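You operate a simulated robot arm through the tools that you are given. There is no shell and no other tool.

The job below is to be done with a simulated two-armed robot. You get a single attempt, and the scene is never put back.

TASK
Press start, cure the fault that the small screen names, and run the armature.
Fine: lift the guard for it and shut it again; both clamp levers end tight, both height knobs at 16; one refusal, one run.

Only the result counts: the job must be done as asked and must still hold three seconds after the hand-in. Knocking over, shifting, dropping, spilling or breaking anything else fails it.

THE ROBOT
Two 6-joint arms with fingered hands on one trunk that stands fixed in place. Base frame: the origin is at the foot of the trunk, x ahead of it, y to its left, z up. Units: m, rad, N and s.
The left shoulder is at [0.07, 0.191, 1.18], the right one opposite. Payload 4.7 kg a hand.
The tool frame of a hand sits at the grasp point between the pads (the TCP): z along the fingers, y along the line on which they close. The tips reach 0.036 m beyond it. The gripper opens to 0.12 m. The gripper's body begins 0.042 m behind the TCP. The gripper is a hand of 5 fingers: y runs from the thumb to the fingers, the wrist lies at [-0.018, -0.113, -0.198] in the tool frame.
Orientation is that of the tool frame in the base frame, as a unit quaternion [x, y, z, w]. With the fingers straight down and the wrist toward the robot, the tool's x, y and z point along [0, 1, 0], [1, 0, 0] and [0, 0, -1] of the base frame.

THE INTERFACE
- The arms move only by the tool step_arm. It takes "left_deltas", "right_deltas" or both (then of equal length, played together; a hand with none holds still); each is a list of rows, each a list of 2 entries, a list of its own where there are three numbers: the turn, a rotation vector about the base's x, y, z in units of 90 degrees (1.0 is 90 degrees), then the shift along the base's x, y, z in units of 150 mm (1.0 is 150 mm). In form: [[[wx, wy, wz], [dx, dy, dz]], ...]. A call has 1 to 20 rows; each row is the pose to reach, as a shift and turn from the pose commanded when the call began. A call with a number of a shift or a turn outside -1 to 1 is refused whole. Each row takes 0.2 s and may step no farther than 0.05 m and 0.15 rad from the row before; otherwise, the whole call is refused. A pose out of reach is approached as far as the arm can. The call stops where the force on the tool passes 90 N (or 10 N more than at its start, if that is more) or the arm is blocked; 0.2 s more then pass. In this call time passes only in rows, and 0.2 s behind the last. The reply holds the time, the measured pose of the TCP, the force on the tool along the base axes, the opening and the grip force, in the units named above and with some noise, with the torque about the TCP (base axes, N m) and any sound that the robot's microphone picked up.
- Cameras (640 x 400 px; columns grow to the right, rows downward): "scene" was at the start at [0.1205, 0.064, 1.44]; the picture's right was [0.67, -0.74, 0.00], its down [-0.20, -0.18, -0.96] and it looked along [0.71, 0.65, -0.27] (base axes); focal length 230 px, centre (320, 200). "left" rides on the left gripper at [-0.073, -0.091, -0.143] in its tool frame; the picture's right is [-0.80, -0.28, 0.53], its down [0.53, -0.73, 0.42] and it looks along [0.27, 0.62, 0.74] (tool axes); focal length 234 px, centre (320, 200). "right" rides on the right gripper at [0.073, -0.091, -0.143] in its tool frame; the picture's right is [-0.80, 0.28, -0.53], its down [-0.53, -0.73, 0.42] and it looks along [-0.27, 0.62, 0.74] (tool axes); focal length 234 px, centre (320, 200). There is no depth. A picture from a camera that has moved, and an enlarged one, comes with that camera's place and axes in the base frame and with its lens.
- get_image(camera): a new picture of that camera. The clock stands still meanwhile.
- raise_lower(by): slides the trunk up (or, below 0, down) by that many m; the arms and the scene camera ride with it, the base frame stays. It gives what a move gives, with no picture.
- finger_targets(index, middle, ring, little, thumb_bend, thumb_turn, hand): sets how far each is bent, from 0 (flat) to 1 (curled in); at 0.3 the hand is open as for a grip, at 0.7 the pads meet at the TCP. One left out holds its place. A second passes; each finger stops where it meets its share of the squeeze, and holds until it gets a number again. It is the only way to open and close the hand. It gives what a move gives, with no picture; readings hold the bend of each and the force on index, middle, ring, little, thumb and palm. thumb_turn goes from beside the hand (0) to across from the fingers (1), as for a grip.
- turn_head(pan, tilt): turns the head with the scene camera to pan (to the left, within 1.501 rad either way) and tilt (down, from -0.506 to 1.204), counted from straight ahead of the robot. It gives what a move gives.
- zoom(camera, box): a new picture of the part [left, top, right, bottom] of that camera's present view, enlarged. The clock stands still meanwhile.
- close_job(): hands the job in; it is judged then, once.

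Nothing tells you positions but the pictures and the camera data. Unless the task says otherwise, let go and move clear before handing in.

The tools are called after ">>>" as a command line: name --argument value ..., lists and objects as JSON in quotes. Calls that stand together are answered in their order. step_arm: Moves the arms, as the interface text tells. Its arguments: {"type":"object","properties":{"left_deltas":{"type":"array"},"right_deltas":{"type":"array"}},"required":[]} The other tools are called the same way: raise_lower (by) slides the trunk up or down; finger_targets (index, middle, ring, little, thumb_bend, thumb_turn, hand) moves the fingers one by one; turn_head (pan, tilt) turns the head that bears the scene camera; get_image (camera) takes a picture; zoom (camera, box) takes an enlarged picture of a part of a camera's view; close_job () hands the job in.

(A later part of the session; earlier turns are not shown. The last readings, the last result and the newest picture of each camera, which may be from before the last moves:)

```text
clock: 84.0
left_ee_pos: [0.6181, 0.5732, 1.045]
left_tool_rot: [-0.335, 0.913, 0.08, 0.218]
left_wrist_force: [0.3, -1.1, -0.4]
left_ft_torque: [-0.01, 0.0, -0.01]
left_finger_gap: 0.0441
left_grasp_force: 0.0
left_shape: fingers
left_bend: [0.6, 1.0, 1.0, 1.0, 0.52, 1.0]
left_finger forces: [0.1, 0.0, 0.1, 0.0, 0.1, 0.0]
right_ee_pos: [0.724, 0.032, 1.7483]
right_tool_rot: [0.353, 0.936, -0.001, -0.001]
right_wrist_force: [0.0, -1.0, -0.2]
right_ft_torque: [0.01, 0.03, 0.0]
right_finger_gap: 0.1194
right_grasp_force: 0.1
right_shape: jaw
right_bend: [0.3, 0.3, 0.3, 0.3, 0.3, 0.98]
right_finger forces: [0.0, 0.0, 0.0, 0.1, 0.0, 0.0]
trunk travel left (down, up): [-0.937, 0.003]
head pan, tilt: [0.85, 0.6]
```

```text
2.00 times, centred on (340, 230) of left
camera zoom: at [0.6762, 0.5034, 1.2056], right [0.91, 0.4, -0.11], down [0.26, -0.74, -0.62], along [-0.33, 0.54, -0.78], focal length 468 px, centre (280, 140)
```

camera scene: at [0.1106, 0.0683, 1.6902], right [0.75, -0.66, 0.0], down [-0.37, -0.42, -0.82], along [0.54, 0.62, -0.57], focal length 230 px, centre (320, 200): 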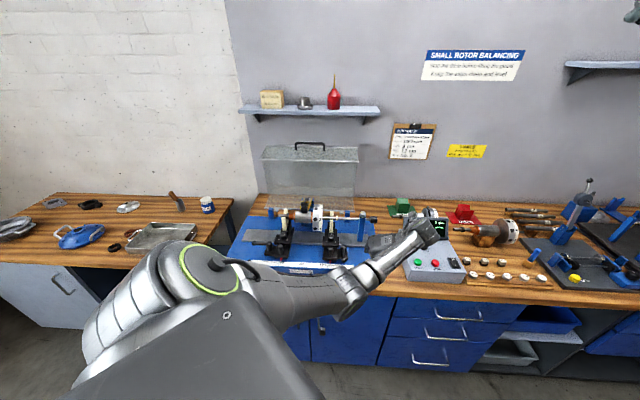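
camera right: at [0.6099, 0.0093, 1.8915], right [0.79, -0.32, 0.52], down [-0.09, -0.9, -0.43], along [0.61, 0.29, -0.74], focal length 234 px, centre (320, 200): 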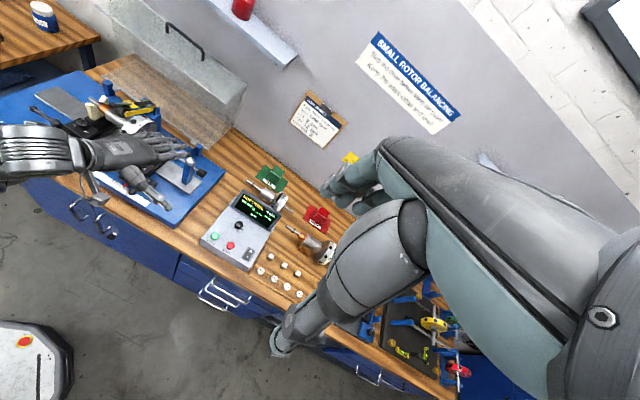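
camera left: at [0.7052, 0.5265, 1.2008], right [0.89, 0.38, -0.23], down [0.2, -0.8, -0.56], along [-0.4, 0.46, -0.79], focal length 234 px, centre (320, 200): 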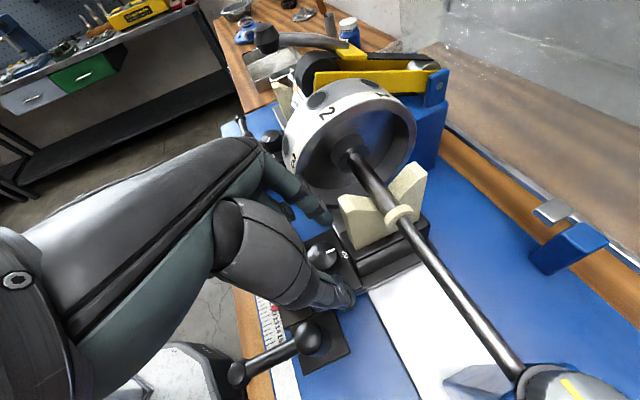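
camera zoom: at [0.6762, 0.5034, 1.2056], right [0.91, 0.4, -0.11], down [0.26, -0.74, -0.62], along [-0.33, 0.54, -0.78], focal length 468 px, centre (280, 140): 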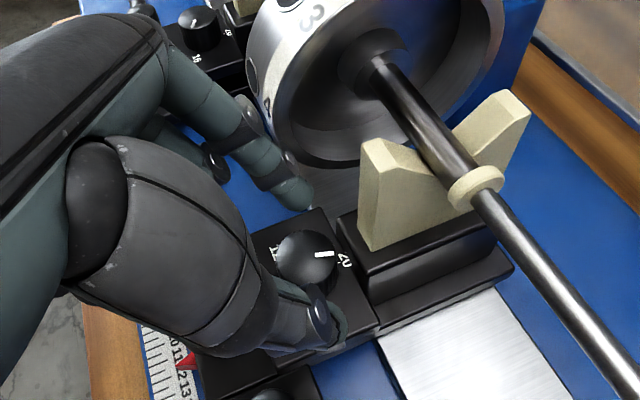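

Net turn so far is about 16–20° (the last part slipped when the index jammed on the holder). I'll use strokes that start with the hand turned further back. Descend again around the knob, then rotate the open hand +20° in place.

>>> finger_targets --hand "left" --index 0.57 --thumb_bend 0.5

>>> step_arm --left_deltas '[[[0, 0, 0], [-0.027, 0.005, -0.08]], [[0, 0, 0], [-0.027, 0.005, -0.165]]]'

>>> step_arm --left_deltas '[[[0.02, -0.02, 0.074], [0.02, -0.01, 0.0]], [[0.04, -0.04, 0.148], [0.035, -0.025, 0.0]], [[0.06, -0.06, 0.222], [0.045, -0.045, 0.0]]]'

>>> zoom --camera "left" --box '[240, 130, 440, 330]'

```text
clock: 85.0
left_ee_pos: [0.6167, 0.573, 1.0456]
left_tool_rot: [-0.334, 0.914, 0.079, 0.218]
left_wrist_force: [-0.4, 0.2, 0.3]
left_ft_torque: [0.0, 0.0, 0.03]
left_finger_gap: 0.0533
left_grasp_force: 0.0
left_shape: fingers
left_bend: [0.56, 1.0, 1.0, 1.0, 0.5, 1.0]
left_finger forces: [0.0, 0.1, 0.1, 0.0, 0.1, 0.0]
right_ee_pos: [0.7229, 0.0319, 1.7489]
right_tool_rot: [0.353, 0.936, 0.0, 0.0]
right_wrist_force: [0.8, 0.1, -0.9]
right_ft_torque: [-0.01, 0.01, 0.01]
right_finger_gap: 0.1197
right_grasp_force: 0.1
right_shape: jaw
right_bend: [0.3, 0.3, 0.3, 0.3, 0.3, 0.98]
right_finger forces: [0.1, 0.0, 0.0, 0.1, 0.1, 0.0]
trunk travel left (down, up): [-0.937, 0.003]
head pan, tilt: [0.85, 0.6]
```

```text
clock: 85.6
left_ee_pos: [0.6119, 0.574, 1.0197]
left_tool_rot: [-0.334, 0.914, 0.079, 0.218]
left_wrist_force: [-0.5, -0.1, -0.1]
left_ft_torque: [0.0, -0.01, 0.03]
left_finger_gap: 0.0534
left_grasp_force: 0.0
left_shape: fingers
left_bend: [0.56, 1.0, 1.0, 1.0, 0.5, 1.0]
left_finger forces: [0.1, 0.0, 0.1, 0.0, 0.1, 0.0]
right_ee_pos: [0.7224, 0.0311, 1.749]
right_tool_rot: [0.353, 0.936, 0.0, 0.0]
right_wrist_force: [0.2, -0.1, -0.2]
right_ft_torque: [-0.02, 0.0, -0.04]
right_finger_gap: 0.1196
right_grasp_force: 0.1
right_shape: jaw
right_bend: [0.3, 0.3, 0.3, 0.3, 0.3, 0.98]
right_finger forces: [0.0, 0.1, 0.0, 0.0, 0.0, 0.0]
trunk travel left (down, up): [-0.937, 0.003]
head pan, tilt: [0.85, 0.6]
```

```text
clock: 86.4
left_ee_pos: [0.6224, 0.5686, 1.0167]
left_tool_rot: [-0.48, 0.825, 0.144, 0.26]
left_wrist_force: [-0.1, 0.0, -0.6]
left_ft_torque: [0.0, 0.03, -0.02]
left_finger_gap: 0.0531
left_grasp_force: 0.1
left_shape: fingers
left_bend: [0.56, 1.0, 1.0, 1.0, 0.5, 1.0]
left_finger forces: [0.0, 0.0, 0.1, 0.1, 0.0, 0.0]
left hand out of reach, approached as far as the arm can: row 3
right_ee_pos: [0.7245, 0.0321, 1.7487]
right_tool_rot: [0.353, 0.935, 0.0, 0.0]
right_wrist_force: [0.9, -0.4, 0.1]
right_ft_torque: [0.03, 0.0, -0.02]
right_finger_gap: 0.1197
right_grasp_force: 0.1
right_shape: jaw
right_bend: [0.3, 0.3, 0.3, 0.3, 0.3, 0.98]
right_finger forces: [0.0, 0.0, 0.1, 0.0, 0.0, 0.0]
trunk travel left (down, up): [-0.937, 0.003]
head pan, tilt: [0.85, 0.6]
```

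```text
2.00 times, centred on (340, 230) of left
camera zoom: at [0.688, 0.5057, 1.1771], right [0.72, 0.69, 0.03], down [0.54, -0.54, -0.64], along [-0.43, 0.48, -0.77], focal length 468 px, centre (280, 140)
```

zoom: 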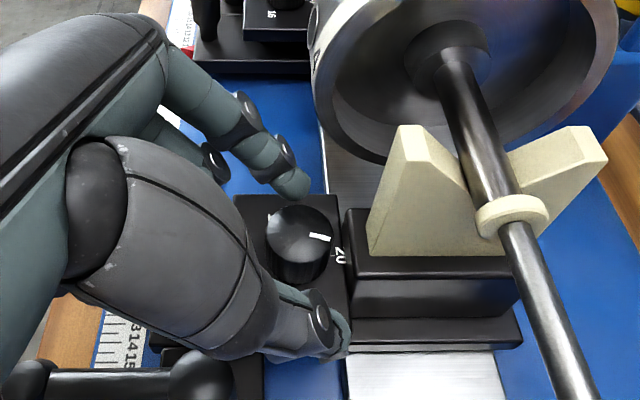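

Good start pose (hand yaw about 150). The pointer is now at about 75°, needing −30° for 16, i.e. about 105° more. Trim 4 mm to the front and grip.

>>> step_arm --left_deltas '[[[0, 0, 0], [-0.019, -0.019, 0.01]]]'

>>> finger_targets --hand "left" --index 0.75 --thumb_bend 0.75

>>> zoom --camera "left" --box '[240, 130, 440, 330]'

```text
clock: 86.8
left_ee_pos: [0.6209, 0.5663, 1.0153]
left_tool_rot: [-0.479, 0.826, 0.144, 0.26]
left_wrist_force: [0.3, 0.3, -0.3]
left_ft_torque: [0.01, -0.03, -0.03]
left_finger_gap: 0.0532
left_grasp_force: 0.0
left_shape: fingers
left_bend: [0.56, 1.0, 1.0, 1.0, 0.5, 1.0]
left_finger forces: [0.0, 0.1, 0.0, 0.1, 0.0, 0.0]
left hand out of reach, approached as far as the arm can: row 1
right_ee_pos: [0.7219, 0.0322, 1.7487]
right_tool_rot: [0.353, 0.936, 0.0, 0.0]
right_wrist_force: [-0.9, 0.0, 0.3]
right_ft_torque: [-0.02, 0.03, 0.0]
right_finger_gap: 0.1197
right_grasp_force: 0.0
right_shape: jaw
right_bend: [0.3, 0.3, 0.3, 0.3, 0.3, 0.98]
right_finger forces: [0.0, 0.1, 0.0, 0.0, 0.0, 0.1]
trunk travel left (down, up): [-0.937, 0.003]
head pan, tilt: [0.85, 0.6]
```

```text
clock: 87.8
left_ee_pos: [0.6228, 0.5686, 1.015]
left_tool_rot: [-0.48, 0.826, 0.142, 0.259]
left_wrist_force: [0.3, 1.5, -3.3]
left_ft_torque: [-0.04, 0.02, 0.07]
left_finger_gap: 0.0269
left_grasp_force: 12.1
left_shape: fingers
left_bend: [0.59, 1.0, 1.0, 1.0, 0.67, 1.0]
left_finger forces: [12.8, 0.0, 0.0, 0.1, 11.1, 0.0]
right_ee_pos: [0.7243, 0.0323, 1.7471]
right_tool_rot: [0.354, 0.935, 0.001, 0.0]
right_wrist_force: [0.4, -0.5, 1.0]
right_ft_torque: [0.02, -0.02, -0.01]
right_finger_gap: 0.12
right_grasp_force: 0.0
right_shape: jaw
right_bend: [0.3, 0.3, 0.3, 0.3, 0.3, 0.98]
right_finger forces: [0.0, 0.0, 0.1, 0.1, 0.0, 0.1]
trunk travel left (down, up): [-0.937, 0.003]
head pan, tilt: [0.85, 0.6]
```

```text
2.00 times, centred on (340, 230) of left
camera zoom: at [0.6871, 0.5048, 1.1751], right [0.72, 0.69, 0.02], down [0.54, -0.54, -0.64], along [-0.43, 0.48, -0.77], focal length 468 px, centre (280, 140)
```

zoom: 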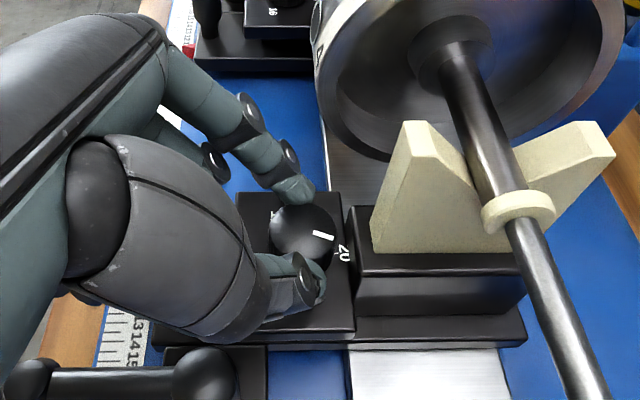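

Gripped at 12 N. Turning 38° clockwise about the knob axis.

>>> step_arm --left_deltas '[[[0, 0, -0.0844], [-0.016, 0.006, 0]], [[0, 0, -0.1689], [-0.03, 0.0155, 0]], [[0, 0, -0.2533], [-0.044, 0.026, 0]], [[0, 0, -0.3378], [-0.055, 0.037, 0]], [[0, 0, -0.4222], [-0.067, 0.051, 0]]]'

>>> zoom --camera "left" --box '[240, 130, 440, 330]'

```text
clock: 89.0
left_ee_pos: [0.6118, 0.5761, 1.0144]
left_tool_rot: [-0.185, 0.937, 0.05, 0.291]
left_wrist_force: [-0.6, 2.3, -3.9]
left_ft_torque: [-0.01, 0.06, 0.12]
left_finger_gap: 0.0273
left_grasp_force: 12.8
left_shape: fingers
left_bend: [0.59, 1.0, 1.0, 1.0, 0.67, 1.0]
left_finger forces: [13.2, 0.0, 0.0, 0.1, 11.0, 0.0]
right_ee_pos: [0.7231, 0.0339, 1.748]
right_tool_rot: [0.354, 0.935, -0.001, 0.0]
right_wrist_force: [-0.7, -0.2, 0.8]
right_ft_torque: [0.01, -0.05, -0.01]
right_finger_gap: 0.1196
right_grasp_force: 0.0
right_shape: jaw
right_bend: [0.3, 0.3, 0.3, 0.3, 0.3, 0.98]
right_finger forces: [0.0, 0.0, 0.0, 0.0, 0.0, 0.0]
trunk travel left (down, up): [-0.937, 0.003]
head pan, tilt: [0.85, 0.6]
```

```text
2.00 times, centred on (340, 230) of left
camera zoom: at [0.6244, 0.4855, 1.1755], right [0.99, 0.1, 0.02], down [0.09, -0.76, -0.64], along [-0.05, 0.64, -0.77], focal length 468 px, centre (280, 140)
```

zoom: 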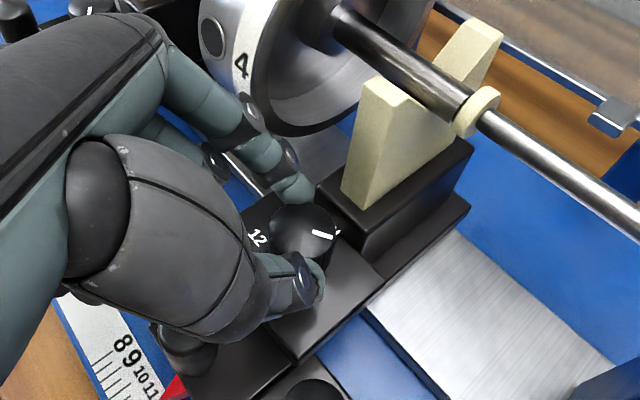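

The knob followed: pointer now about 30–35°. Release, rotate back in place, and re-grip for the next stroke.

>>> finger_targets --hand "left" --index 0.56 --thumb_bend 0.52

>>> step_arm --left_deltas '[[[0, 0, 0.0844], [0.013, -0.015, 0.01]], [[0, 0, 0.1689], [0.024, -0.028, 0.01]], [[0, 0, 0.2533], [0.038, -0.038, 0.01]], [[0, 0, 0.3378], [0.052, -0.046, 0.01]], [[0, 0, 0.4222], [0.067, -0.05, 0.01]]]'

>>> zoom --camera "left" --box '[240, 130, 440, 330]'

```text
clock: 90.0
left_ee_pos: [0.6112, 0.5747, 1.0148]
left_tool_rot: [-0.185, 0.937, 0.051, 0.291]
left_wrist_force: [0.4, 0.0, -0.4]
left_ft_torque: [-0.01, 0.01, -0.05]
left_finger_gap: 0.0504
left_grasp_force: 0.1
left_shape: fingers
left_bend: [0.56, 1.0, 1.0, 1.0, 0.52, 1.0]
left_finger forces: [0.0, 0.0, 0.1, 0.0, 0.1, 0.1]
right_ee_pos: [0.7231, 0.0316, 1.7479]
right_tool_rot: [0.354, 0.935, 0.001, 0.0]
right_wrist_force: [-0.3, -0.1, -0.1]
right_ft_torque: [-0.01, 0.03, 0.0]
right_finger_gap: 0.1198
right_grasp_force: 0.1
right_shape: jaw
right_bend: [0.3, 0.3, 0.3, 0.3, 0.3, 0.98]
right_finger forces: [0.1, 0.1, 0.0, 0.0, 0.0, 0.0]
trunk travel left (down, up): [-0.937, 0.003]
head pan, tilt: [0.85, 0.6]
```

```text
clock: 91.2
left_ee_pos: [0.623, 0.5678, 1.0145]
left_tool_rot: [-0.481, 0.825, 0.143, 0.26]
left_wrist_force: [0.0, 0.1, 0.2]
left_ft_torque: [0.01, 0.0, 0.0]
left_finger_gap: 0.0505
left_grasp_force: 0.0
left_shape: fingers
left_bend: [0.56, 1.0, 1.0, 1.0, 0.52, 1.0]
left_finger forces: [0.0, 0.0, 0.0, 0.1, 0.0, 0.1]
right_ee_pos: [0.725, 0.0304, 1.7474]
right_tool_rot: [0.353, 0.935, 0.001, -0.001]
right_wrist_force: [-0.3, -1.0, -0.2]
right_ft_torque: [0.04, 0.01, 0.04]
right_finger_gap: 0.1199
right_grasp_force: 0.0
right_shape: jaw
right_bend: [0.3, 0.3, 0.3, 0.3, 0.3, 0.98]
right_finger forces: [0.1, 0.0, 0.0, 0.0, 0.0, 0.0]
trunk travel left (down, up): [-0.937, 0.003]
head pan, tilt: [0.85, 0.6]
```

```text
2.00 times, centred on (340, 230) of left
camera zoom: at [0.6883, 0.5043, 1.1762], right [0.72, 0.69, 0.03], down [0.54, -0.54, -0.64], along [-0.43, 0.48, -0.77], focal length 468 px, centre (280, 140)
```

zoom: 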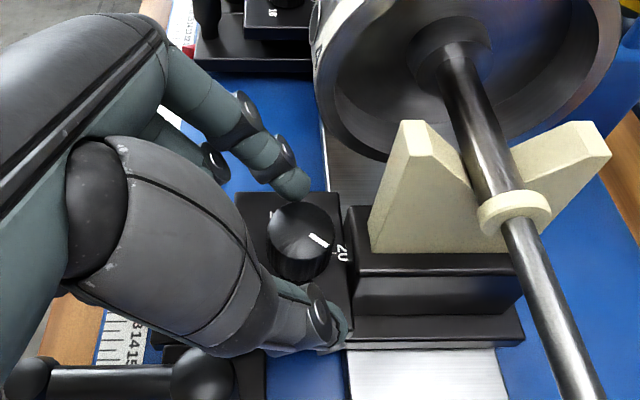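

Pointer now reads about 50°. Gripping again for another stroke.

>>> finger_targets --hand "left" --index 0.8 --thumb_bend 0.8

>>> zoom --camera "left" --box '[260, 150, 400, 290]'

>>> step_arm --left_deltas '[[[0, 0, -0.0844], [-0.016, 0.006, 0]], [[0, 0, -0.1689], [-0.03, 0.0155, 0]], [[0, 0, -0.2533], [-0.044, 0.026, 0]], [[0, 0, -0.3378], [-0.055, 0.037, 0]], [[0, 0, -0.4222], [-0.067, 0.051, 0]]]'

>>> zoom --camera "left" --box '[260, 150, 400, 290]'

```text
clock: 92.2
left_ee_pos: [0.6239, 0.5677, 1.0146]
left_tool_rot: [-0.48, 0.826, 0.143, 0.26]
left_wrist_force: [6.9, -1.6, -5.9]
left_ft_torque: [-0.12, -0.13, -0.11]
left_finger_gap: 0.0269
left_grasp_force: 15.0
left_shape: fingers
left_bend: [0.58, 1.0, 1.0, 1.0, 0.68, 1.0]
left_finger forces: [12.7, 0.0, 0.0, 0.1, 18.1, 0.1]
right_ee_pos: [0.7259, 0.0323, 1.747]
right_tool_rot: [0.353, 0.936, 0.0, -0.001]
right_wrist_force: [0.5, 0.9, 0.4]
right_ft_torque: [0.0, -0.01, -0.01]
right_finger_gap: 0.1195
right_grasp_force: 0.0
right_shape: jaw
right_bend: [0.3, 0.3, 0.3, 0.3, 0.3, 0.98]
right_finger forces: [0.0, 0.1, 0.1, 0.0, 0.1, 0.0]
trunk travel left (down, up): [-0.937, 0.003]
head pan, tilt: [0.85, 0.6]
```

```text
2.86 times, centred on (330, 220) of left
camera zoom: at [0.6893, 0.5042, 1.1754], right [0.72, 0.69, 0.02], down [0.54, -0.54, -0.64], along [-0.43, 0.48, -0.77], focal length 669 px, centre (291, 143)
```

zoom: 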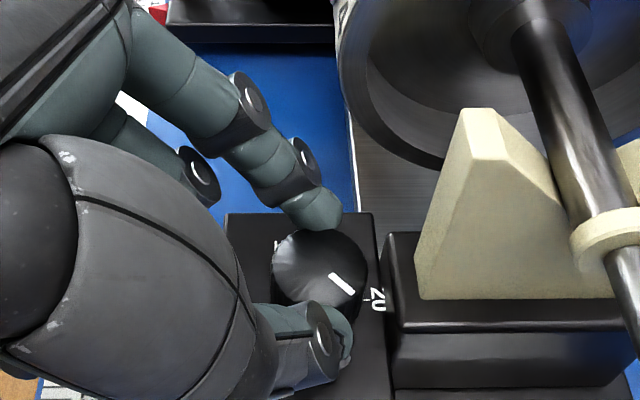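

```text
clock: 93.4
left_ee_pos: [0.6115, 0.5749, 1.0147]
left_tool_rot: [-0.184, 0.938, 0.05, 0.291]
left_wrist_force: [6.4, -4.5, -9.3]
left_ft_torque: [-0.2, 0.05, -0.09]
left_finger_gap: 0.0269
left_grasp_force: 14.8
left_shape: fingers
left_bend: [0.58, 1.0, 1.0, 1.0, 0.68, 1.0]
left_finger forces: [12.8, 0.0, 0.0, 0.0, 16.7, 0.0]
right_ee_pos: [0.7246, 0.0342, 1.7471]
right_tool_rot: [0.353, 0.936, -0.002, -0.001]
right_wrist_force: [-0.1, -0.3, -0.5]
right_ft_torque: [-0.02, -0.03, -0.02]
right_finger_gap: 0.1197
right_grasp_force: 0.1
right_shape: jaw
right_bend: [0.3, 0.3, 0.3, 0.3, 0.3, 0.98]
right_finger forces: [0.0, 0.0, 0.0, 0.0, 0.0, 0.0]
trunk travel left (down, up): [-0.937, 0.003]
head pan, tilt: [0.85, 0.6]
```

```text
2.86 times, centred on (330, 220) of left
camera zoom: at [0.625, 0.4848, 1.1762], right [0.99, 0.1, 0.02], down [0.09, -0.76, -0.64], along [-0.05, 0.64, -0.77], focal length 669 px, centre (291, 143)
```

zoom: 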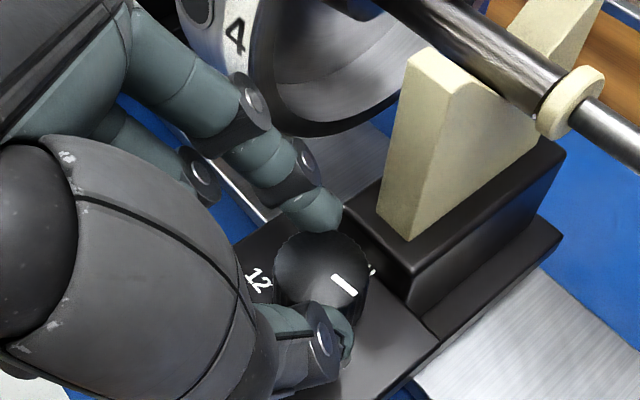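

Pointer now about 10°. One more stroke should reach 16 (−30°). Release wider this time, check, then return.

>>> finger_targets --hand "left" --index 0.555 --thumb_bend 0.48

>>> zoom --camera "left" --box '[260, 150, 400, 290]'

>>> step_arm --left_deltas '[[[0, 0, 0.0844], [0.013, -0.015, 0.01]], [[0, 0, 0.1689], [0.024, -0.028, 0.01]], [[0, 0, 0.2533], [0.038, -0.038, 0.01]], [[0, 0, 0.3378], [0.052, -0.046, 0.01]], [[0, 0, 0.4222], [0.067, -0.05, 0.01]]]'

>>> zoom --camera "left" --box '[260, 150, 400, 290]'

```text
clock: 94.4
left_ee_pos: [0.6105, 0.575, 1.0171]
left_tool_rot: [-0.185, 0.937, 0.051, 0.291]
left_wrist_force: [0.5, -0.5, -0.1]
left_ft_torque: [0.0, -0.03, 0.01]
left_finger_gap: 0.0577
left_grasp_force: 0.0
left_shape: fingers
left_bend: [0.55, 1.0, 1.0, 1.0, 0.48, 1.0]
left_finger forces: [0.0, 0.0, 0.0, 0.0, 0.0, 0.0]
right_ee_pos: [0.7229, 0.0314, 1.7488]
right_tool_rot: [0.354, 0.935, 0.001, 0.0]
right_wrist_force: [-1.1, 0.3, -0.3]
right_ft_torque: [-0.01, 0.05, -0.02]
right_finger_gap: 0.1198
right_grasp_force: 0.0
right_shape: jaw
right_bend: [0.3, 0.3, 0.3, 0.3, 0.3, 0.98]
right_finger forces: [0.0, 0.0, 0.0, 0.0, 0.0, 0.1]
trunk travel left (down, up): [-0.937, 0.003]
head pan, tilt: [0.85, 0.6]
```

```text
2.86 times, centred on (330, 220) of left
camera zoom: at [0.6235, 0.4844, 1.1781], right [0.99, 0.1, 0.02], down [0.1, -0.76, -0.64], along [-0.05, 0.64, -0.77], focal length 669 px, centre (291, 143)
```

zoom: 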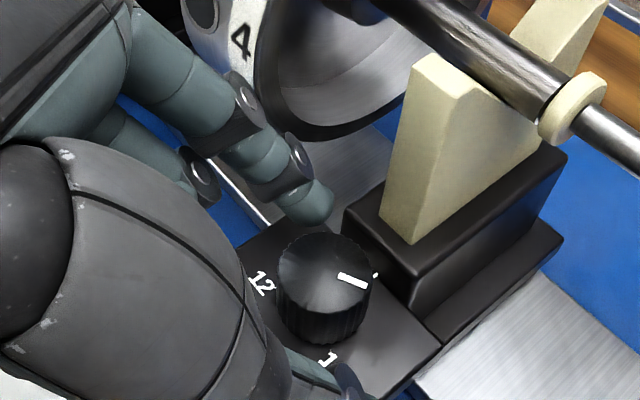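

```text
clock: 95.6
left_ee_pos: [0.6233, 0.5671, 1.0166]
left_tool_rot: [-0.48, 0.826, 0.143, 0.26]
left_wrist_force: [0.0, 0.0, 0.0]
left_ft_torque: [0.03, 0.02, 0.01]
left_finger_gap: 0.0578
left_grasp_force: 0.0
left_shape: fingers
left_bend: [0.55, 1.0, 1.0, 1.0, 0.48, 1.0]
left_finger forces: [0.0, 0.1, 0.0, 0.1, 0.0, 0.0]
right_ee_pos: [0.7258, 0.0308, 1.7472]
right_tool_rot: [0.354, 0.935, 0.001, 0.0]
right_wrist_force: [-0.5, 0.4, -0.4]
right_ft_torque: [0.02, 0.02, 0.03]
right_finger_gap: 0.1198
right_grasp_force: 0.1
right_shape: jaw
right_bend: [0.3, 0.3, 0.3, 0.3, 0.3, 0.98]
right_finger forces: [0.0, 0.0, 0.1, 0.0, 0.0, 0.0]
trunk travel left (down, up): [-0.937, 0.003]
head pan, tilt: [0.85, 0.6]
```

```text
2.86 times, centred on (330, 220) of left
camera zoom: at [0.6898, 0.5052, 1.177], right [0.72, 0.69, 0.02], down [0.54, -0.54, -0.64], along [-0.43, 0.48, -0.77], focal length 669 px, centre (291, 143)
```

zoom: 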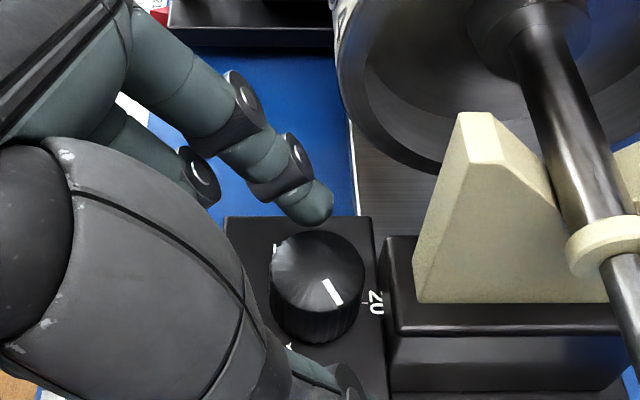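

Releasing drags the knob back some (pointer now about 27°). I'll do another stroke and then relax the squeeze first before opening.

>>> finger_targets --hand "left" --index 0.75 --thumb_bend 0.75

>>> step_arm --left_deltas '[[[0, 0, -0.0844], [-0.016, 0.006, 0]], [[0, 0, -0.1689], [-0.03, 0.0155, 0]], [[0, 0, -0.2533], [-0.044, 0.026, 0]], [[0, 0, -0.3378], [-0.055, 0.037, 0]], [[0, 0, -0.4222], [-0.067, 0.051, 0]]]'

>>> zoom --camera "left" --box '[260, 150, 400, 290]'

```text
clock: 96.6
left_ee_pos: [0.6231, 0.5686, 1.0162]
left_tool_rot: [-0.48, 0.826, 0.143, 0.259]
left_wrist_force: [0.6, 3.9, -4.7]
left_ft_torque: [0.0, 0.02, 0.07]
left_finger_gap: 0.0271
left_grasp_force: 12.3
left_shape: fingers
left_bend: [0.58, 1.0, 1.0, 1.0, 0.67, 1.0]
left_finger forces: [13.2, 0.0, 0.0, 0.1, 11.1, 0.1]
right_ee_pos: [0.7247, 0.0323, 1.7484]
right_tool_rot: [0.354, 0.935, -0.001, -0.001]
right_wrist_force: [-1.4, 0.0, -0.1]
right_ft_torque: [0.0, 0.01, -0.03]
right_finger_gap: 0.1196
right_grasp_force: 0.1
right_shape: jaw
right_bend: [0.3, 0.3, 0.3, 0.3, 0.3, 0.98]
right_finger forces: [0.0, 0.0, 0.0, 0.0, 0.0, 0.0]
trunk travel left (down, up): [-0.937, 0.003]
head pan, tilt: [0.85, 0.6]
```

```text
clock: 97.8
left_ee_pos: [0.6126, 0.5761, 1.0163]
left_tool_rot: [-0.184, 0.937, 0.05, 0.292]
left_wrist_force: [5.5, 3.0, -8.0]
left_ft_torque: [-0.02, 0.0, 0.03]
left_finger_gap: 0.0271
left_grasp_force: 11.2
left_shape: fingers
left_bend: [0.58, 1.0, 1.0, 1.0, 0.67, 1.0]
left_finger forces: [12.0, 0.0, 0.0, 0.1, 11.0, 0.1]
right_ee_pos: [0.7257, 0.0349, 1.7476]
right_tool_rot: [0.354, 0.935, -0.001, 0.0]
right_wrist_force: [-0.1, 0.1, -0.4]
right_ft_torque: [0.01, -0.01, 0.02]
right_finger_gap: 0.1196
right_grasp_force: 0.0
right_shape: jaw
right_bend: [0.3, 0.3, 0.3, 0.3, 0.3, 0.98]
right_finger forces: [0.0, 0.0, 0.0, 0.1, 0.0, 0.0]
trunk travel left (down, up): [-0.937, 0.003]
head pan, tilt: [0.85, 0.6]
```

```text
2.86 times, centred on (330, 220) of left
camera zoom: at [0.6255, 0.4859, 1.1776], right [0.99, 0.1, 0.02], down [0.09, -0.76, -0.64], along [-0.05, 0.64, -0.77], focal length 669 px, centre (291, 143)
```

zoom: 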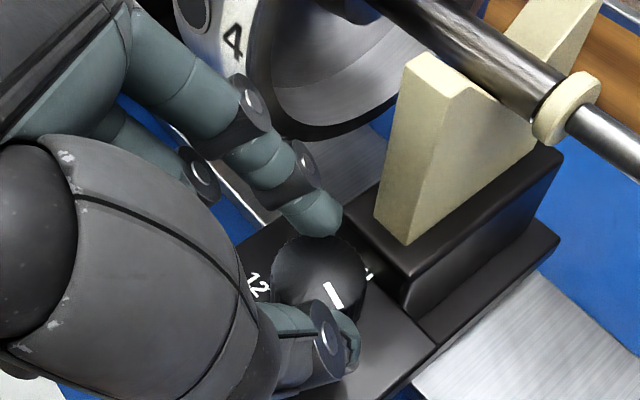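

Pointer is at about −10°; needs about −30°. I'll continue another 8° in this grip, then relax the squeeze and see.

>>> step_arm --left_deltas '[[[0, 0, -0.085], [-0.009, 0.015, 0]]]'

>>> finger_targets --hand "left" --index 0.575 --thumb_bend 0.66

>>> zoom --camera "left" --box '[260, 150, 400, 290]'

```text
clock: 98.2
left_ee_pos: [0.6099, 0.5781, 1.0183]
left_tool_rot: [-0.121, 0.948, 0.03, 0.294]
left_wrist_force: [3.6, -3.4, -7.1]
left_ft_torque: [0.26, -0.11, 0.29]
left_finger_gap: 0.0266
left_grasp_force: 17.7
left_shape: fingers
left_bend: [0.59, 1.0, 1.0, 1.0, 0.67, 1.0]
left_finger forces: [25.8, 0.1, 0.0, 0.0, 8.9, 0.0]
right_ee_pos: [0.7214, 0.0321, 1.7495]
right_tool_rot: [0.353, 0.935, 0.0, 0.0]
right_wrist_force: [-0.7, -1.1, -0.4]
right_ft_torque: [0.0, -0.02, -0.02]
right_finger_gap: 0.1197
right_grasp_force: 0.0
right_shape: jaw
right_bend: [0.3, 0.3, 0.3, 0.3, 0.3, 0.98]
right_finger forces: [0.1, 0.0, 0.0, 0.0, 0.0, 0.0]
trunk travel left (down, up): [-0.937, 0.003]
head pan, tilt: [0.85, 0.6]
```

```text
clock: 99.2
left_ee_pos: [0.6092, 0.578, 1.0181]
left_tool_rot: [-0.122, 0.948, 0.032, 0.293]
left_wrist_force: [-3.2, -7.6, -1.4]
left_ft_torque: [0.17, -0.08, 0.23]
left_finger_gap: 0.0294
left_grasp_force: 6.4
left_shape: fingers
left_bend: [0.58, 1.0, 1.0, 1.0, 0.65, 1.0]
left_finger forces: [11.1, 0.1, 0.0, 0.0, 1.3, 0.0]
right_ee_pos: [0.7224, 0.0294, 1.7478]
right_tool_rot: [0.354, 0.935, 0.001, 0.0]
right_wrist_force: [0.0, 0.4, 0.1]
right_ft_torque: [0.02, 0.06, -0.02]
right_finger_gap: 0.1197
right_grasp_force: 0.0
right_shape: jaw
right_bend: [0.3, 0.3, 0.3, 0.3, 0.3, 0.98]
right_finger forces: [0.0, 0.0, 0.0, 0.0, 0.0, 0.0]
trunk travel left (down, up): [-0.937, 0.003]
head pan, tilt: [0.85, 0.6]
```

```text
2.86 times, centred on (330, 220) of left
camera zoom: at [0.6101, 0.4853, 1.1795], right [1.0, -0.03, 0.02], down [-0.01, -0.77, -0.64], along [0.04, 0.64, -0.77], focal length 669 px, centre (291, 143)
```

zoom: 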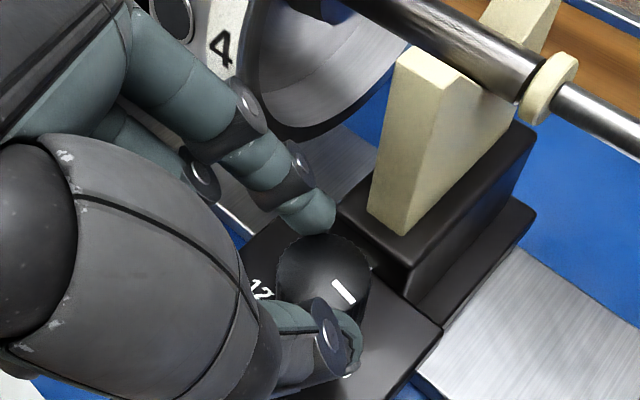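

Pointer about −12°. Now open and swing back for a final stroke of roughly 20°.

>>> finger_targets --hand "left" --index 0.57 --thumb_bend 0.5

>>> zoom --camera "left" --box '[260, 150, 400, 290]'

>>> step_arm --left_deltas '[[[0, 0, 0.0844], [0.01, -0.018, 0.005]], [[0, 0, 0.1689], [0.022, -0.032, 0.0]], [[0, 0, 0.2533], [0.036, -0.044, 0.0]], [[0, 0, 0.3378], [0.05, -0.055, 0.0]], [[0, 0, 0.4222], [0.065, -0.062, 0.0]], [[0, 0, 0.5], [0.08, -0.068, 0.0]]]'

>>> zoom --camera "left" --box '[260, 150, 400, 290]'

```text
clock: 100.2
left_ee_pos: [0.609, 0.5775, 1.018]
left_tool_rot: [-0.123, 0.947, 0.032, 0.294]
left_wrist_force: [-4.9, -8.2, -0.9]
left_ft_torque: [0.22, -0.08, 0.22]
left_finger_gap: 0.051
left_grasp_force: 5.4
left_shape: fingers
left_bend: [0.58, 1.0, 1.0, 1.0, 0.5, 1.0]
left_finger forces: [10.5, 0.0, 0.1, 0.0, 0.0, 0.0]
right_ee_pos: [0.7226, 0.0309, 1.7485]
right_tool_rot: [0.353, 0.936, 0.0, -0.001]
right_wrist_force: [0.6, -0.5, 0.3]
right_ft_torque: [-0.03, 0.01, -0.02]
right_finger_gap: 0.1198
right_grasp_force: 0.0
right_shape: jaw
right_bend: [0.3, 0.3, 0.3, 0.3, 0.3, 0.98]
right_finger forces: [0.0, 0.0, 0.0, 0.0, 0.0, 0.1]
trunk travel left (down, up): [-0.937, 0.003]
head pan, tilt: [0.85, 0.6]
```

```text
2.86 times, centred on (330, 220) of left
camera zoom: at [0.61, 0.4854, 1.1795], right [1.0, -0.03, 0.02], down [-0.01, -0.77, -0.64], along [0.04, 0.64, -0.77], focal length 669 px, centre (291, 143)
```

zoom: 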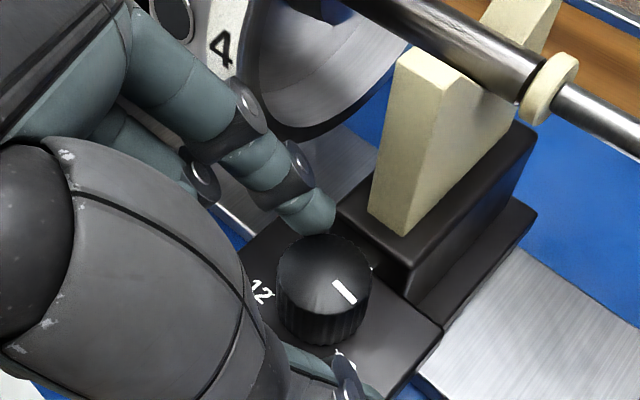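

```text
clock: 101.6
left_ee_pos: [0.6231, 0.5666, 1.0182]
left_tool_rot: [-0.476, 0.828, 0.142, 0.259]
left_wrist_force: [-0.1, 1.2, 0.1]
left_ft_torque: [0.02, -0.01, 0.0]
left_finger_gap: 0.0534
left_grasp_force: 0.1
left_shape: fingers
left_bend: [0.56, 1.0, 1.0, 1.0, 0.5, 1.0]
left_finger forces: [0.1, 0.0, 0.0, 0.0, 0.0, 0.0]
right_ee_pos: [0.7229, 0.0316, 1.748]
right_tool_rot: [0.354, 0.935, 0.0, 0.001]
right_wrist_force: [-0.1, 0.6, -0.1]
right_ft_torque: [0.01, 0.02, 0.01]
right_finger_gap: 0.1196
right_grasp_force: 0.1
right_shape: jaw
right_bend: [0.3, 0.3, 0.3, 0.3, 0.3, 0.98]
right_finger forces: [0.0, 0.1, 0.1, 0.1, 0.0, 0.0]
trunk travel left (down, up): [-0.937, 0.003]
head pan, tilt: [0.85, 0.6]
```

```text
2.86 times, centred on (330, 220) of left
camera zoom: at [0.6881, 0.5038, 1.1782], right [0.73, 0.69, 0.02], down [0.54, -0.55, -0.64], along [-0.43, 0.48, -0.77], focal length 669 px, centre (291, 143)
```

zoom: 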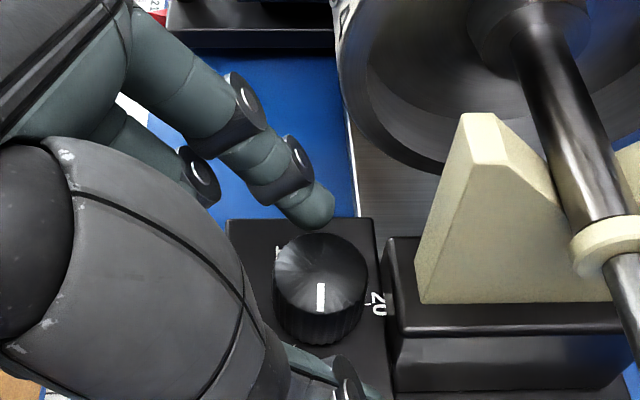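

Pointer is now at about 0°. Another grip and a 34° turn, allowing for some spring-back on release.

>>> finger_targets --hand "left" --index 0.75 --thumb_bend 0.75

>>> step_arm --left_deltas '[[[0, 0, -0.0844], [-0.016, 0.006, 0]], [[0, 0, -0.1689], [-0.03, 0.0155, 0]], [[0, 0, -0.2533], [-0.044, 0.026, 0]], [[0, 0, -0.3378], [-0.055, 0.037, 0]], [[0, 0, -0.39], [-0.063, 0.046, 0]]]'

>>> zoom --camera "left" --box '[260, 150, 400, 290]'

```text
clock: 102.6
left_ee_pos: [0.6228, 0.5683, 1.0178]
left_tool_rot: [-0.476, 0.829, 0.142, 0.259]
left_wrist_force: [-0.4, 3.4, -2.7]
left_ft_torque: [0.0, 0.04, 0.06]
left_finger_gap: 0.0267
left_grasp_force: 11.9
left_shape: fingers
left_bend: [0.59, 1.0, 1.0, 1.0, 0.67, 1.0]
left_finger forces: [12.9, 0.0, 0.0, 0.0, 10.7, 0.1]
right_ee_pos: [0.7239, 0.0321, 1.7488]
right_tool_rot: [0.354, 0.935, 0.0, -0.001]
right_wrist_force: [-0.5, 0.1, -0.8]
right_ft_torque: [-0.02, 0.03, 0.01]
right_finger_gap: 0.1198
right_grasp_force: 0.1
right_shape: jaw
right_bend: [0.3, 0.3, 0.3, 0.3, 0.3, 0.98]
right_finger forces: [0.0, 0.0, 0.0, 0.0, 0.0, 0.0]
trunk travel left (down, up): [-0.937, 0.003]
head pan, tilt: [0.85, 0.6]
```

```text
clock: 103.8
left_ee_pos: [0.6129, 0.5742, 1.0176]
left_tool_rot: [-0.204, 0.933, 0.056, 0.29]
left_wrist_force: [0.6, 2.7, -2.8]
left_ft_torque: [0.08, 0.04, 0.07]
left_finger_gap: 0.0265
left_grasp_force: 11.1
left_shape: fingers
left_bend: [0.58, 1.0, 1.0, 1.0, 0.67, 1.0]
left_finger forces: [13.2, 0.0, 0.0, 0.1, 10.0, 0.0]
right_ee_pos: [0.7234, 0.0325, 1.7493]
right_tool_rot: [0.354, 0.935, 0.0, 0.0]
right_wrist_force: [-0.3, -0.2, -0.3]
right_ft_torque: [-0.01, 0.0, 0.03]
right_finger_gap: 0.1198
right_grasp_force: 0.0
right_shape: jaw
right_bend: [0.3, 0.3, 0.3, 0.3, 0.3, 0.98]
right_finger forces: [0.1, 0.1, 0.0, 0.0, 0.0, 0.0]
trunk travel left (down, up): [-0.937, 0.003]
head pan, tilt: [0.85, 0.6]
```

```text
2.86 times, centred on (330, 220) of left
camera zoom: at [0.6292, 0.4848, 1.1781], right [0.99, 0.14, 0.02], down [0.12, -0.76, -0.64], along [-0.07, 0.64, -0.77], focal length 669 px, centre (291, 143)
```

zoom: 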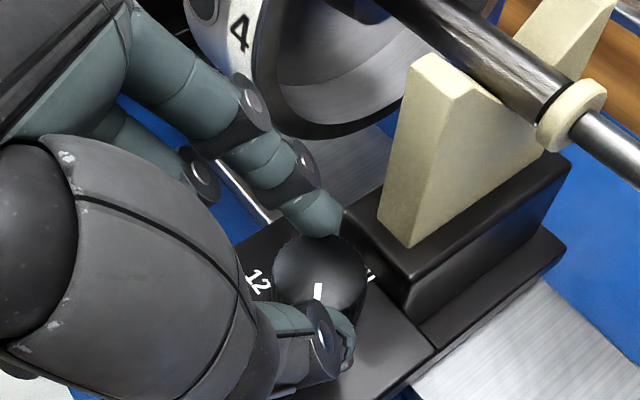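

Pointer is at about −42° while gripped; opening tends to bring it back about 10–15°. Opening now and checking against the 16 mark.

>>> finger_targets --hand "left" --index 0.555 --thumb_bend 0.48

>>> zoom --camera "left" --box '[260, 150, 400, 290]'

```text
clock: 104.8
left_ee_pos: [0.6125, 0.5736, 1.0181]
left_tool_rot: [-0.204, 0.933, 0.057, 0.29]
left_wrist_force: [0.8, -1.0, 0.4]
left_ft_torque: [0.0, 0.01, 0.0]
left_finger_gap: 0.0581
left_grasp_force: 0.1
left_shape: fingers
left_bend: [0.55, 1.0, 1.0, 1.0, 0.48, 1.0]
left_finger forces: [0.0, 0.0, 0.1, 0.1, 0.1, 0.0]
right_ee_pos: [0.7237, 0.0315, 1.7483]
right_tool_rot: [0.353, 0.935, 0.0, -0.001]
right_wrist_force: [-0.1, -0.1, -0.3]
right_ft_torque: [-0.01, 0.01, 0.01]
right_finger_gap: 0.1197
right_grasp_force: 0.0
right_shape: jaw
right_bend: [0.3, 0.3, 0.3, 0.3, 0.3, 0.98]
right_finger forces: [0.1, 0.0, 0.0, 0.0, 0.0, 0.1]
trunk travel left (down, up): [-0.937, 0.003]
head pan, tilt: [0.85, 0.6]
```

```text
2.86 times, centred on (330, 220) of left
camera zoom: at [0.629, 0.4838, 1.1787], right [0.99, 0.14, 0.02], down [0.12, -0.76, -0.64], along [-0.07, 0.64, -0.77], focal length 669 px, centre (291, 143)
```

zoom: 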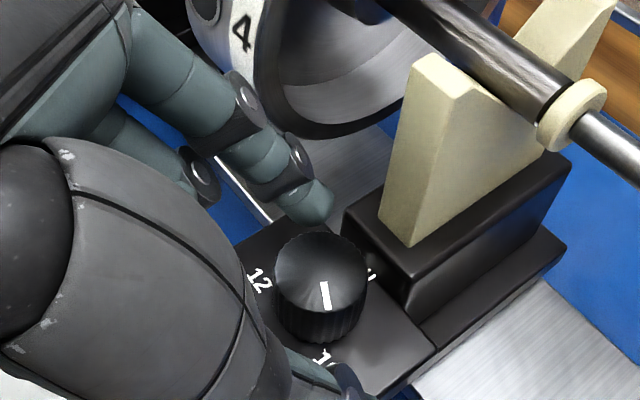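

The pointer now lines up with the 16 mark (about −29°). I'll lift the hand straight off, drift to the front, and verify from other views.

>>> step_arm --left_deltas '[[[0, 0, 0], [-0.01, -0.01, 0.08]], [[0, 0, 0], [-0.03, -0.03, 0.18]], [[0, 0, 0], [-0.1, -0.2, 0.25]], [[0, 0, 0], [-0.1, -0.4, 0.25]], [[0, 0, 0], [-0.05, -0.6, 0.25]]]'

>>> get_image --camera "left"

>>> get_image --camera "scene"

```text
clock: 106.0
left_ee_pos: [0.6055, 0.4835, 1.0561]
left_tool_rot: [-0.204, 0.933, 0.057, 0.291]
left_wrist_force: [-0.1, 0.2, 0.0]
left_ft_torque: [0.03, -0.01, -0.01]
left_finger_gap: 0.058
left_grasp_force: 0.0
left_shape: fingers
left_bend: [0.55, 1.0, 1.0, 1.0, 0.48, 1.0]
left_finger forces: [0.0, 0.1, 0.0, 0.1, 0.1, 0.0]
right_ee_pos: [0.724, 0.0302, 1.7476]
right_tool_rot: [0.353, 0.935, 0.001, -0.001]
right_wrist_force: [0.2, -0.7, 0.5]
right_ft_torque: [0.01, -0.02, -0.01]
right_finger_gap: 0.1195
right_grasp_force: 0.0
right_shape: jaw
right_bend: [0.3, 0.3, 0.3, 0.3, 0.3, 0.98]
right_finger forces: [0.0, 0.0, 0.0, 0.0, 0.0, 0.0]
trunk travel left (down, up): [-0.937, 0.003]
head pan, tilt: [0.85, 0.6]
```

```text
taken
camera left: at [0.6236, 0.3931, 1.217], right [0.99, 0.14, 0.02], down [0.12, -0.76, -0.64], along [-0.07, 0.64, -0.77], focal length 234 px, centre (320, 200)
```

left: 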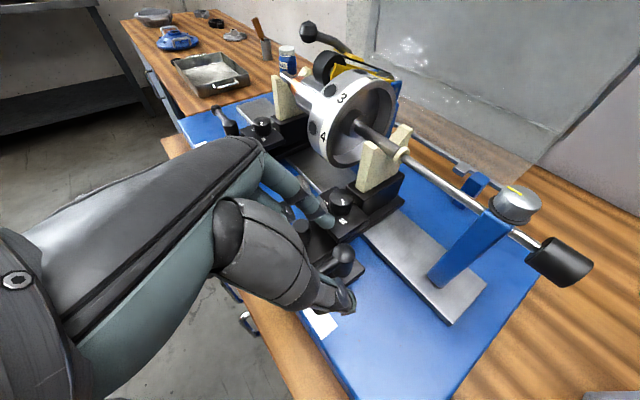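

```text
taken
camera scene: at [0.1109, 0.0659, 1.6903], right [0.75, -0.66, 0.0], down [-0.37, -0.42, -0.83], along [0.54, 0.62, -0.56], focal length 230 px, centre (320, 200)
```

scene: 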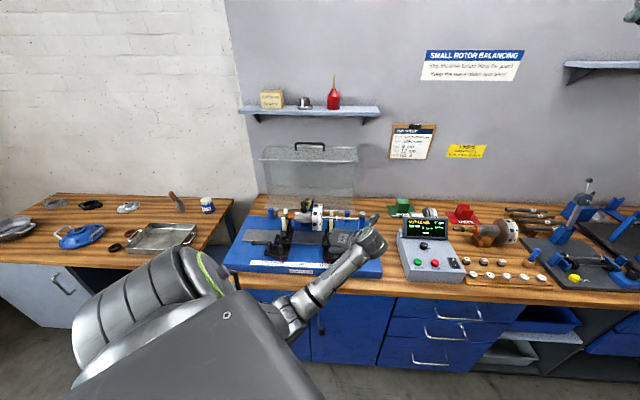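

Hand is clear. I'll swing it to the right out of view and verify both knobs and levers from the right camera and the head.

>>> step_arm --left_deltas '[[[0, 0, 0], [0.2, -0.25, 0.1]], [[0, 0, 0], [0.4, -0.5, 0.2]], [[0, 0, 0], [0.6, -0.75, 0.3]], [[0, 0, 0], [0.8, -1.0, 0.4]]]'

>>> step_arm --left_deltas '[[[0, 0, -0.08], [0.2, -0.25, 0.1]], [[0, 0, -0.16], [0.4, -0.5, 0.2]], [[0, 0, -0.24], [0.5, -0.75, 0.3]], [[0, 0, -0.32], [0.6, -1.0, 0.4]]]'

>>> zoom --camera "right" --box '[110, 125, 190, 205]'

>>> zoom --camera "right" --box '[30, 90, 120, 160]'

>>> zoom --camera "scene" --box '[260, 200, 370, 270]'

```text
refused: row 1 steps farther than a row can; nothing moved
```

```text
refused: row 1 steps farther than a row can; nothing moved
```

```text
5.00 times, centred on (150, 165) of right
camera zoom: at [0.6089, 0.0108, 1.8918], right [0.79, -0.32, 0.52], down [-0.09, -0.9, -0.43], along [0.61, 0.29, -0.74], focal length 1171 px, centre (1170, 375)
```

zoom: 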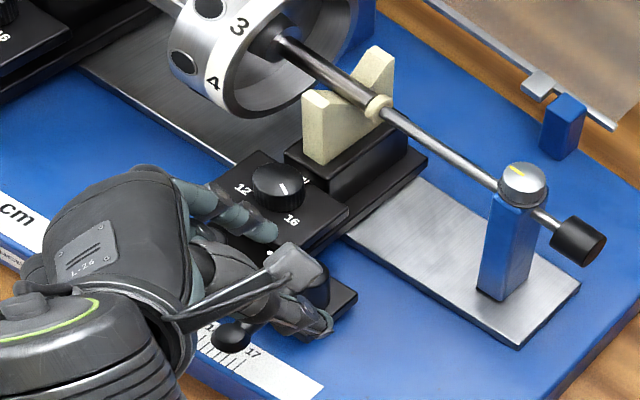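

```text
5.71 times, centred on (75, 125) of right
camera zoom: at [0.6089, 0.0108, 1.8918], right [0.79, -0.32, 0.52], down [-0.09, -0.9, -0.43], along [0.61, 0.29, -0.74], focal length 1338 px, centre (1720, 629)
```

zoom: 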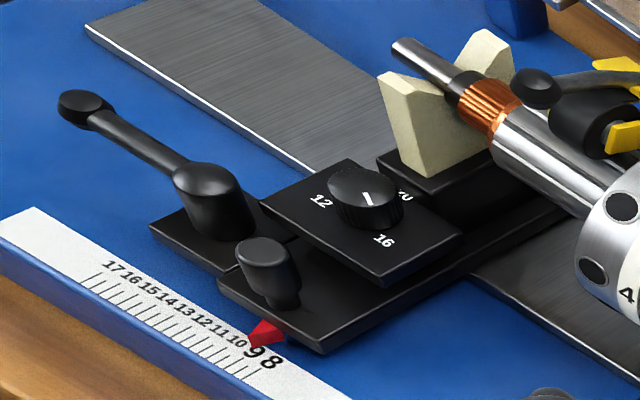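

```text
5.71 times, centred on (315, 235) of scene
camera zoom: at [0.1109, 0.0659, 1.6903], right [0.75, -0.66, 0.0], down [-0.37, -0.42, -0.83], along [0.54, 0.62, -0.56], focal length 1315 px, centre (349, 0)
```

zoom: 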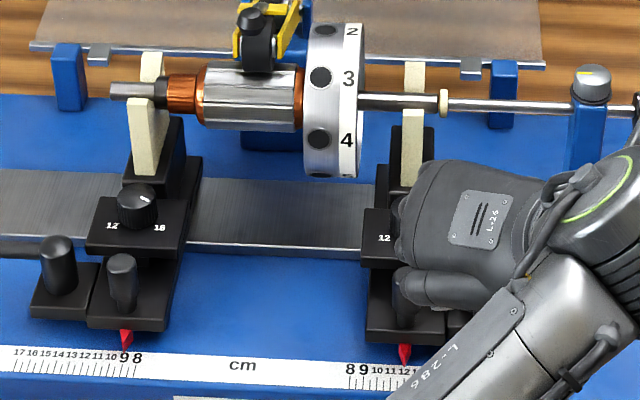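

Steps were slightly too long; nothing moved. Zooming more on both knobs first.

>>> zoom --camera "right" --box '[137, 150, 157, 170]'

>>> zoom --camera "right" --box '[71, 108, 91, 128]'

>>> step_arm --left_deltas '[[[0, 0, 0], [0.15, -0.2, 0.12]], [[0, 0, 0], [0.3, -0.4, 0.24]], [[0, 0, 0], [0.45, -0.6, 0.3]], [[0, 0, 0], [0.6, -0.8, 0.35]], [[0, 0, 0], [0.75, -1.0, 0.4]]]'

>>> zoom --camera "right" --box '[110, 125, 190, 205]'

>>> zoom --camera "scene" --box '[260, 200, 370, 270]'

```text
16.00 times, centred on (147, 160) of right
camera zoom: at [0.6089, 0.0108, 1.8918], right [0.79, -0.32, 0.52], down [-0.09, -0.9, -0.43], along [0.61, 0.29, -0.74], focal length 3747 px, centre (3088, 840)
```

zoom: 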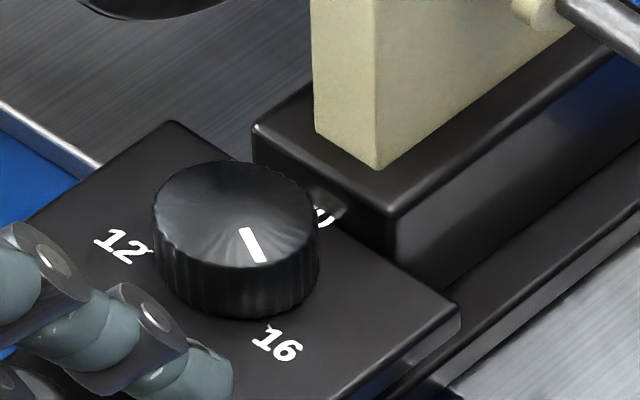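

```text
16.00 times, centred on (81, 118) of right
camera zoom: at [0.6089, 0.0108, 1.8918], right [0.79, -0.32, 0.52], down [-0.09, -0.9, -0.43], along [0.61, 0.29, -0.74], focal length 3747 px, centre (4144, 1512)
```

zoom: 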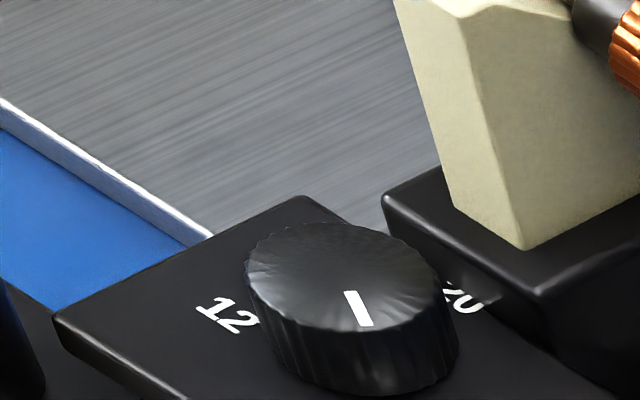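

```text
clock: 107.2
left_ee_pos: [0.7192, 0.3307, 1.117]
left_tool_rot: [-0.204, 0.934, 0.057, 0.289]
left_wrist_force: [0.1, -0.6, -0.1]
left_ft_torque: [0.02, -0.01, -0.01]
left_finger_gap: 0.0579
left_grasp_force: 0.0
left_shape: fingers
left_bend: [0.55, 1.0, 1.0, 1.0, 0.48, 1.0]
left_finger forces: [0.1, 0.0, 0.1, 0.0, 0.0, 0.0]
right_ee_pos: [0.7239, 0.0313, 1.7478]
right_tool_rot: [0.353, 0.936, 0.0, -0.002]
right_wrist_force: [0.6, -0.3, -0.3]
right_ft_torque: [0.06, 0.05, 0.02]
right_finger_gap: 0.1197
right_grasp_force: 0.0
right_shape: jaw
right_bend: [0.3, 0.3, 0.3, 0.3, 0.3, 0.98]
right_finger forces: [0.0, 0.0, 0.0, 0.1, 0.0, 0.0]
trunk travel left (down, up): [-0.937, 0.003]
head pan, tilt: [0.85, 0.6]
```

```text
5.00 times, centred on (150, 165) of right
camera zoom: at [0.6094, 0.0094, 1.8916], right [0.79, -0.32, 0.52], down [-0.09, -0.9, -0.43], along [0.61, 0.29, -0.74], focal length 1171 px, centre (1170, 375)
```

zoom: 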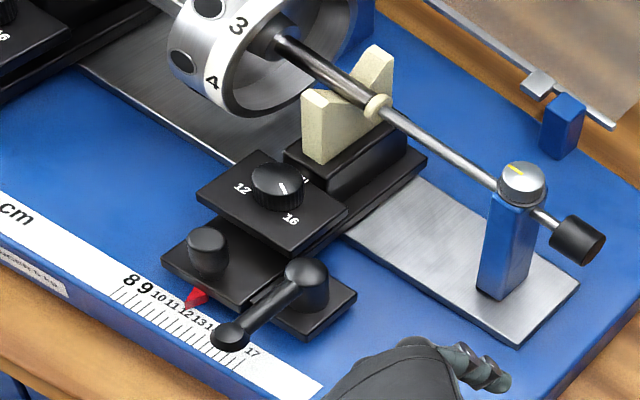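

```text
5.71 times, centred on (315, 235) of scene
camera zoom: at [0.1113, 0.0648, 1.6903], right [0.75, -0.66, 0.0], down [-0.37, -0.42, -0.83], along [0.54, 0.62, -0.56], focal length 1315 px, centre (349, 0)
```

zoom: 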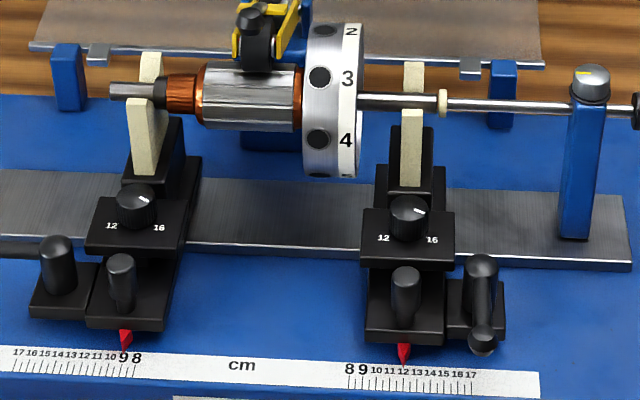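

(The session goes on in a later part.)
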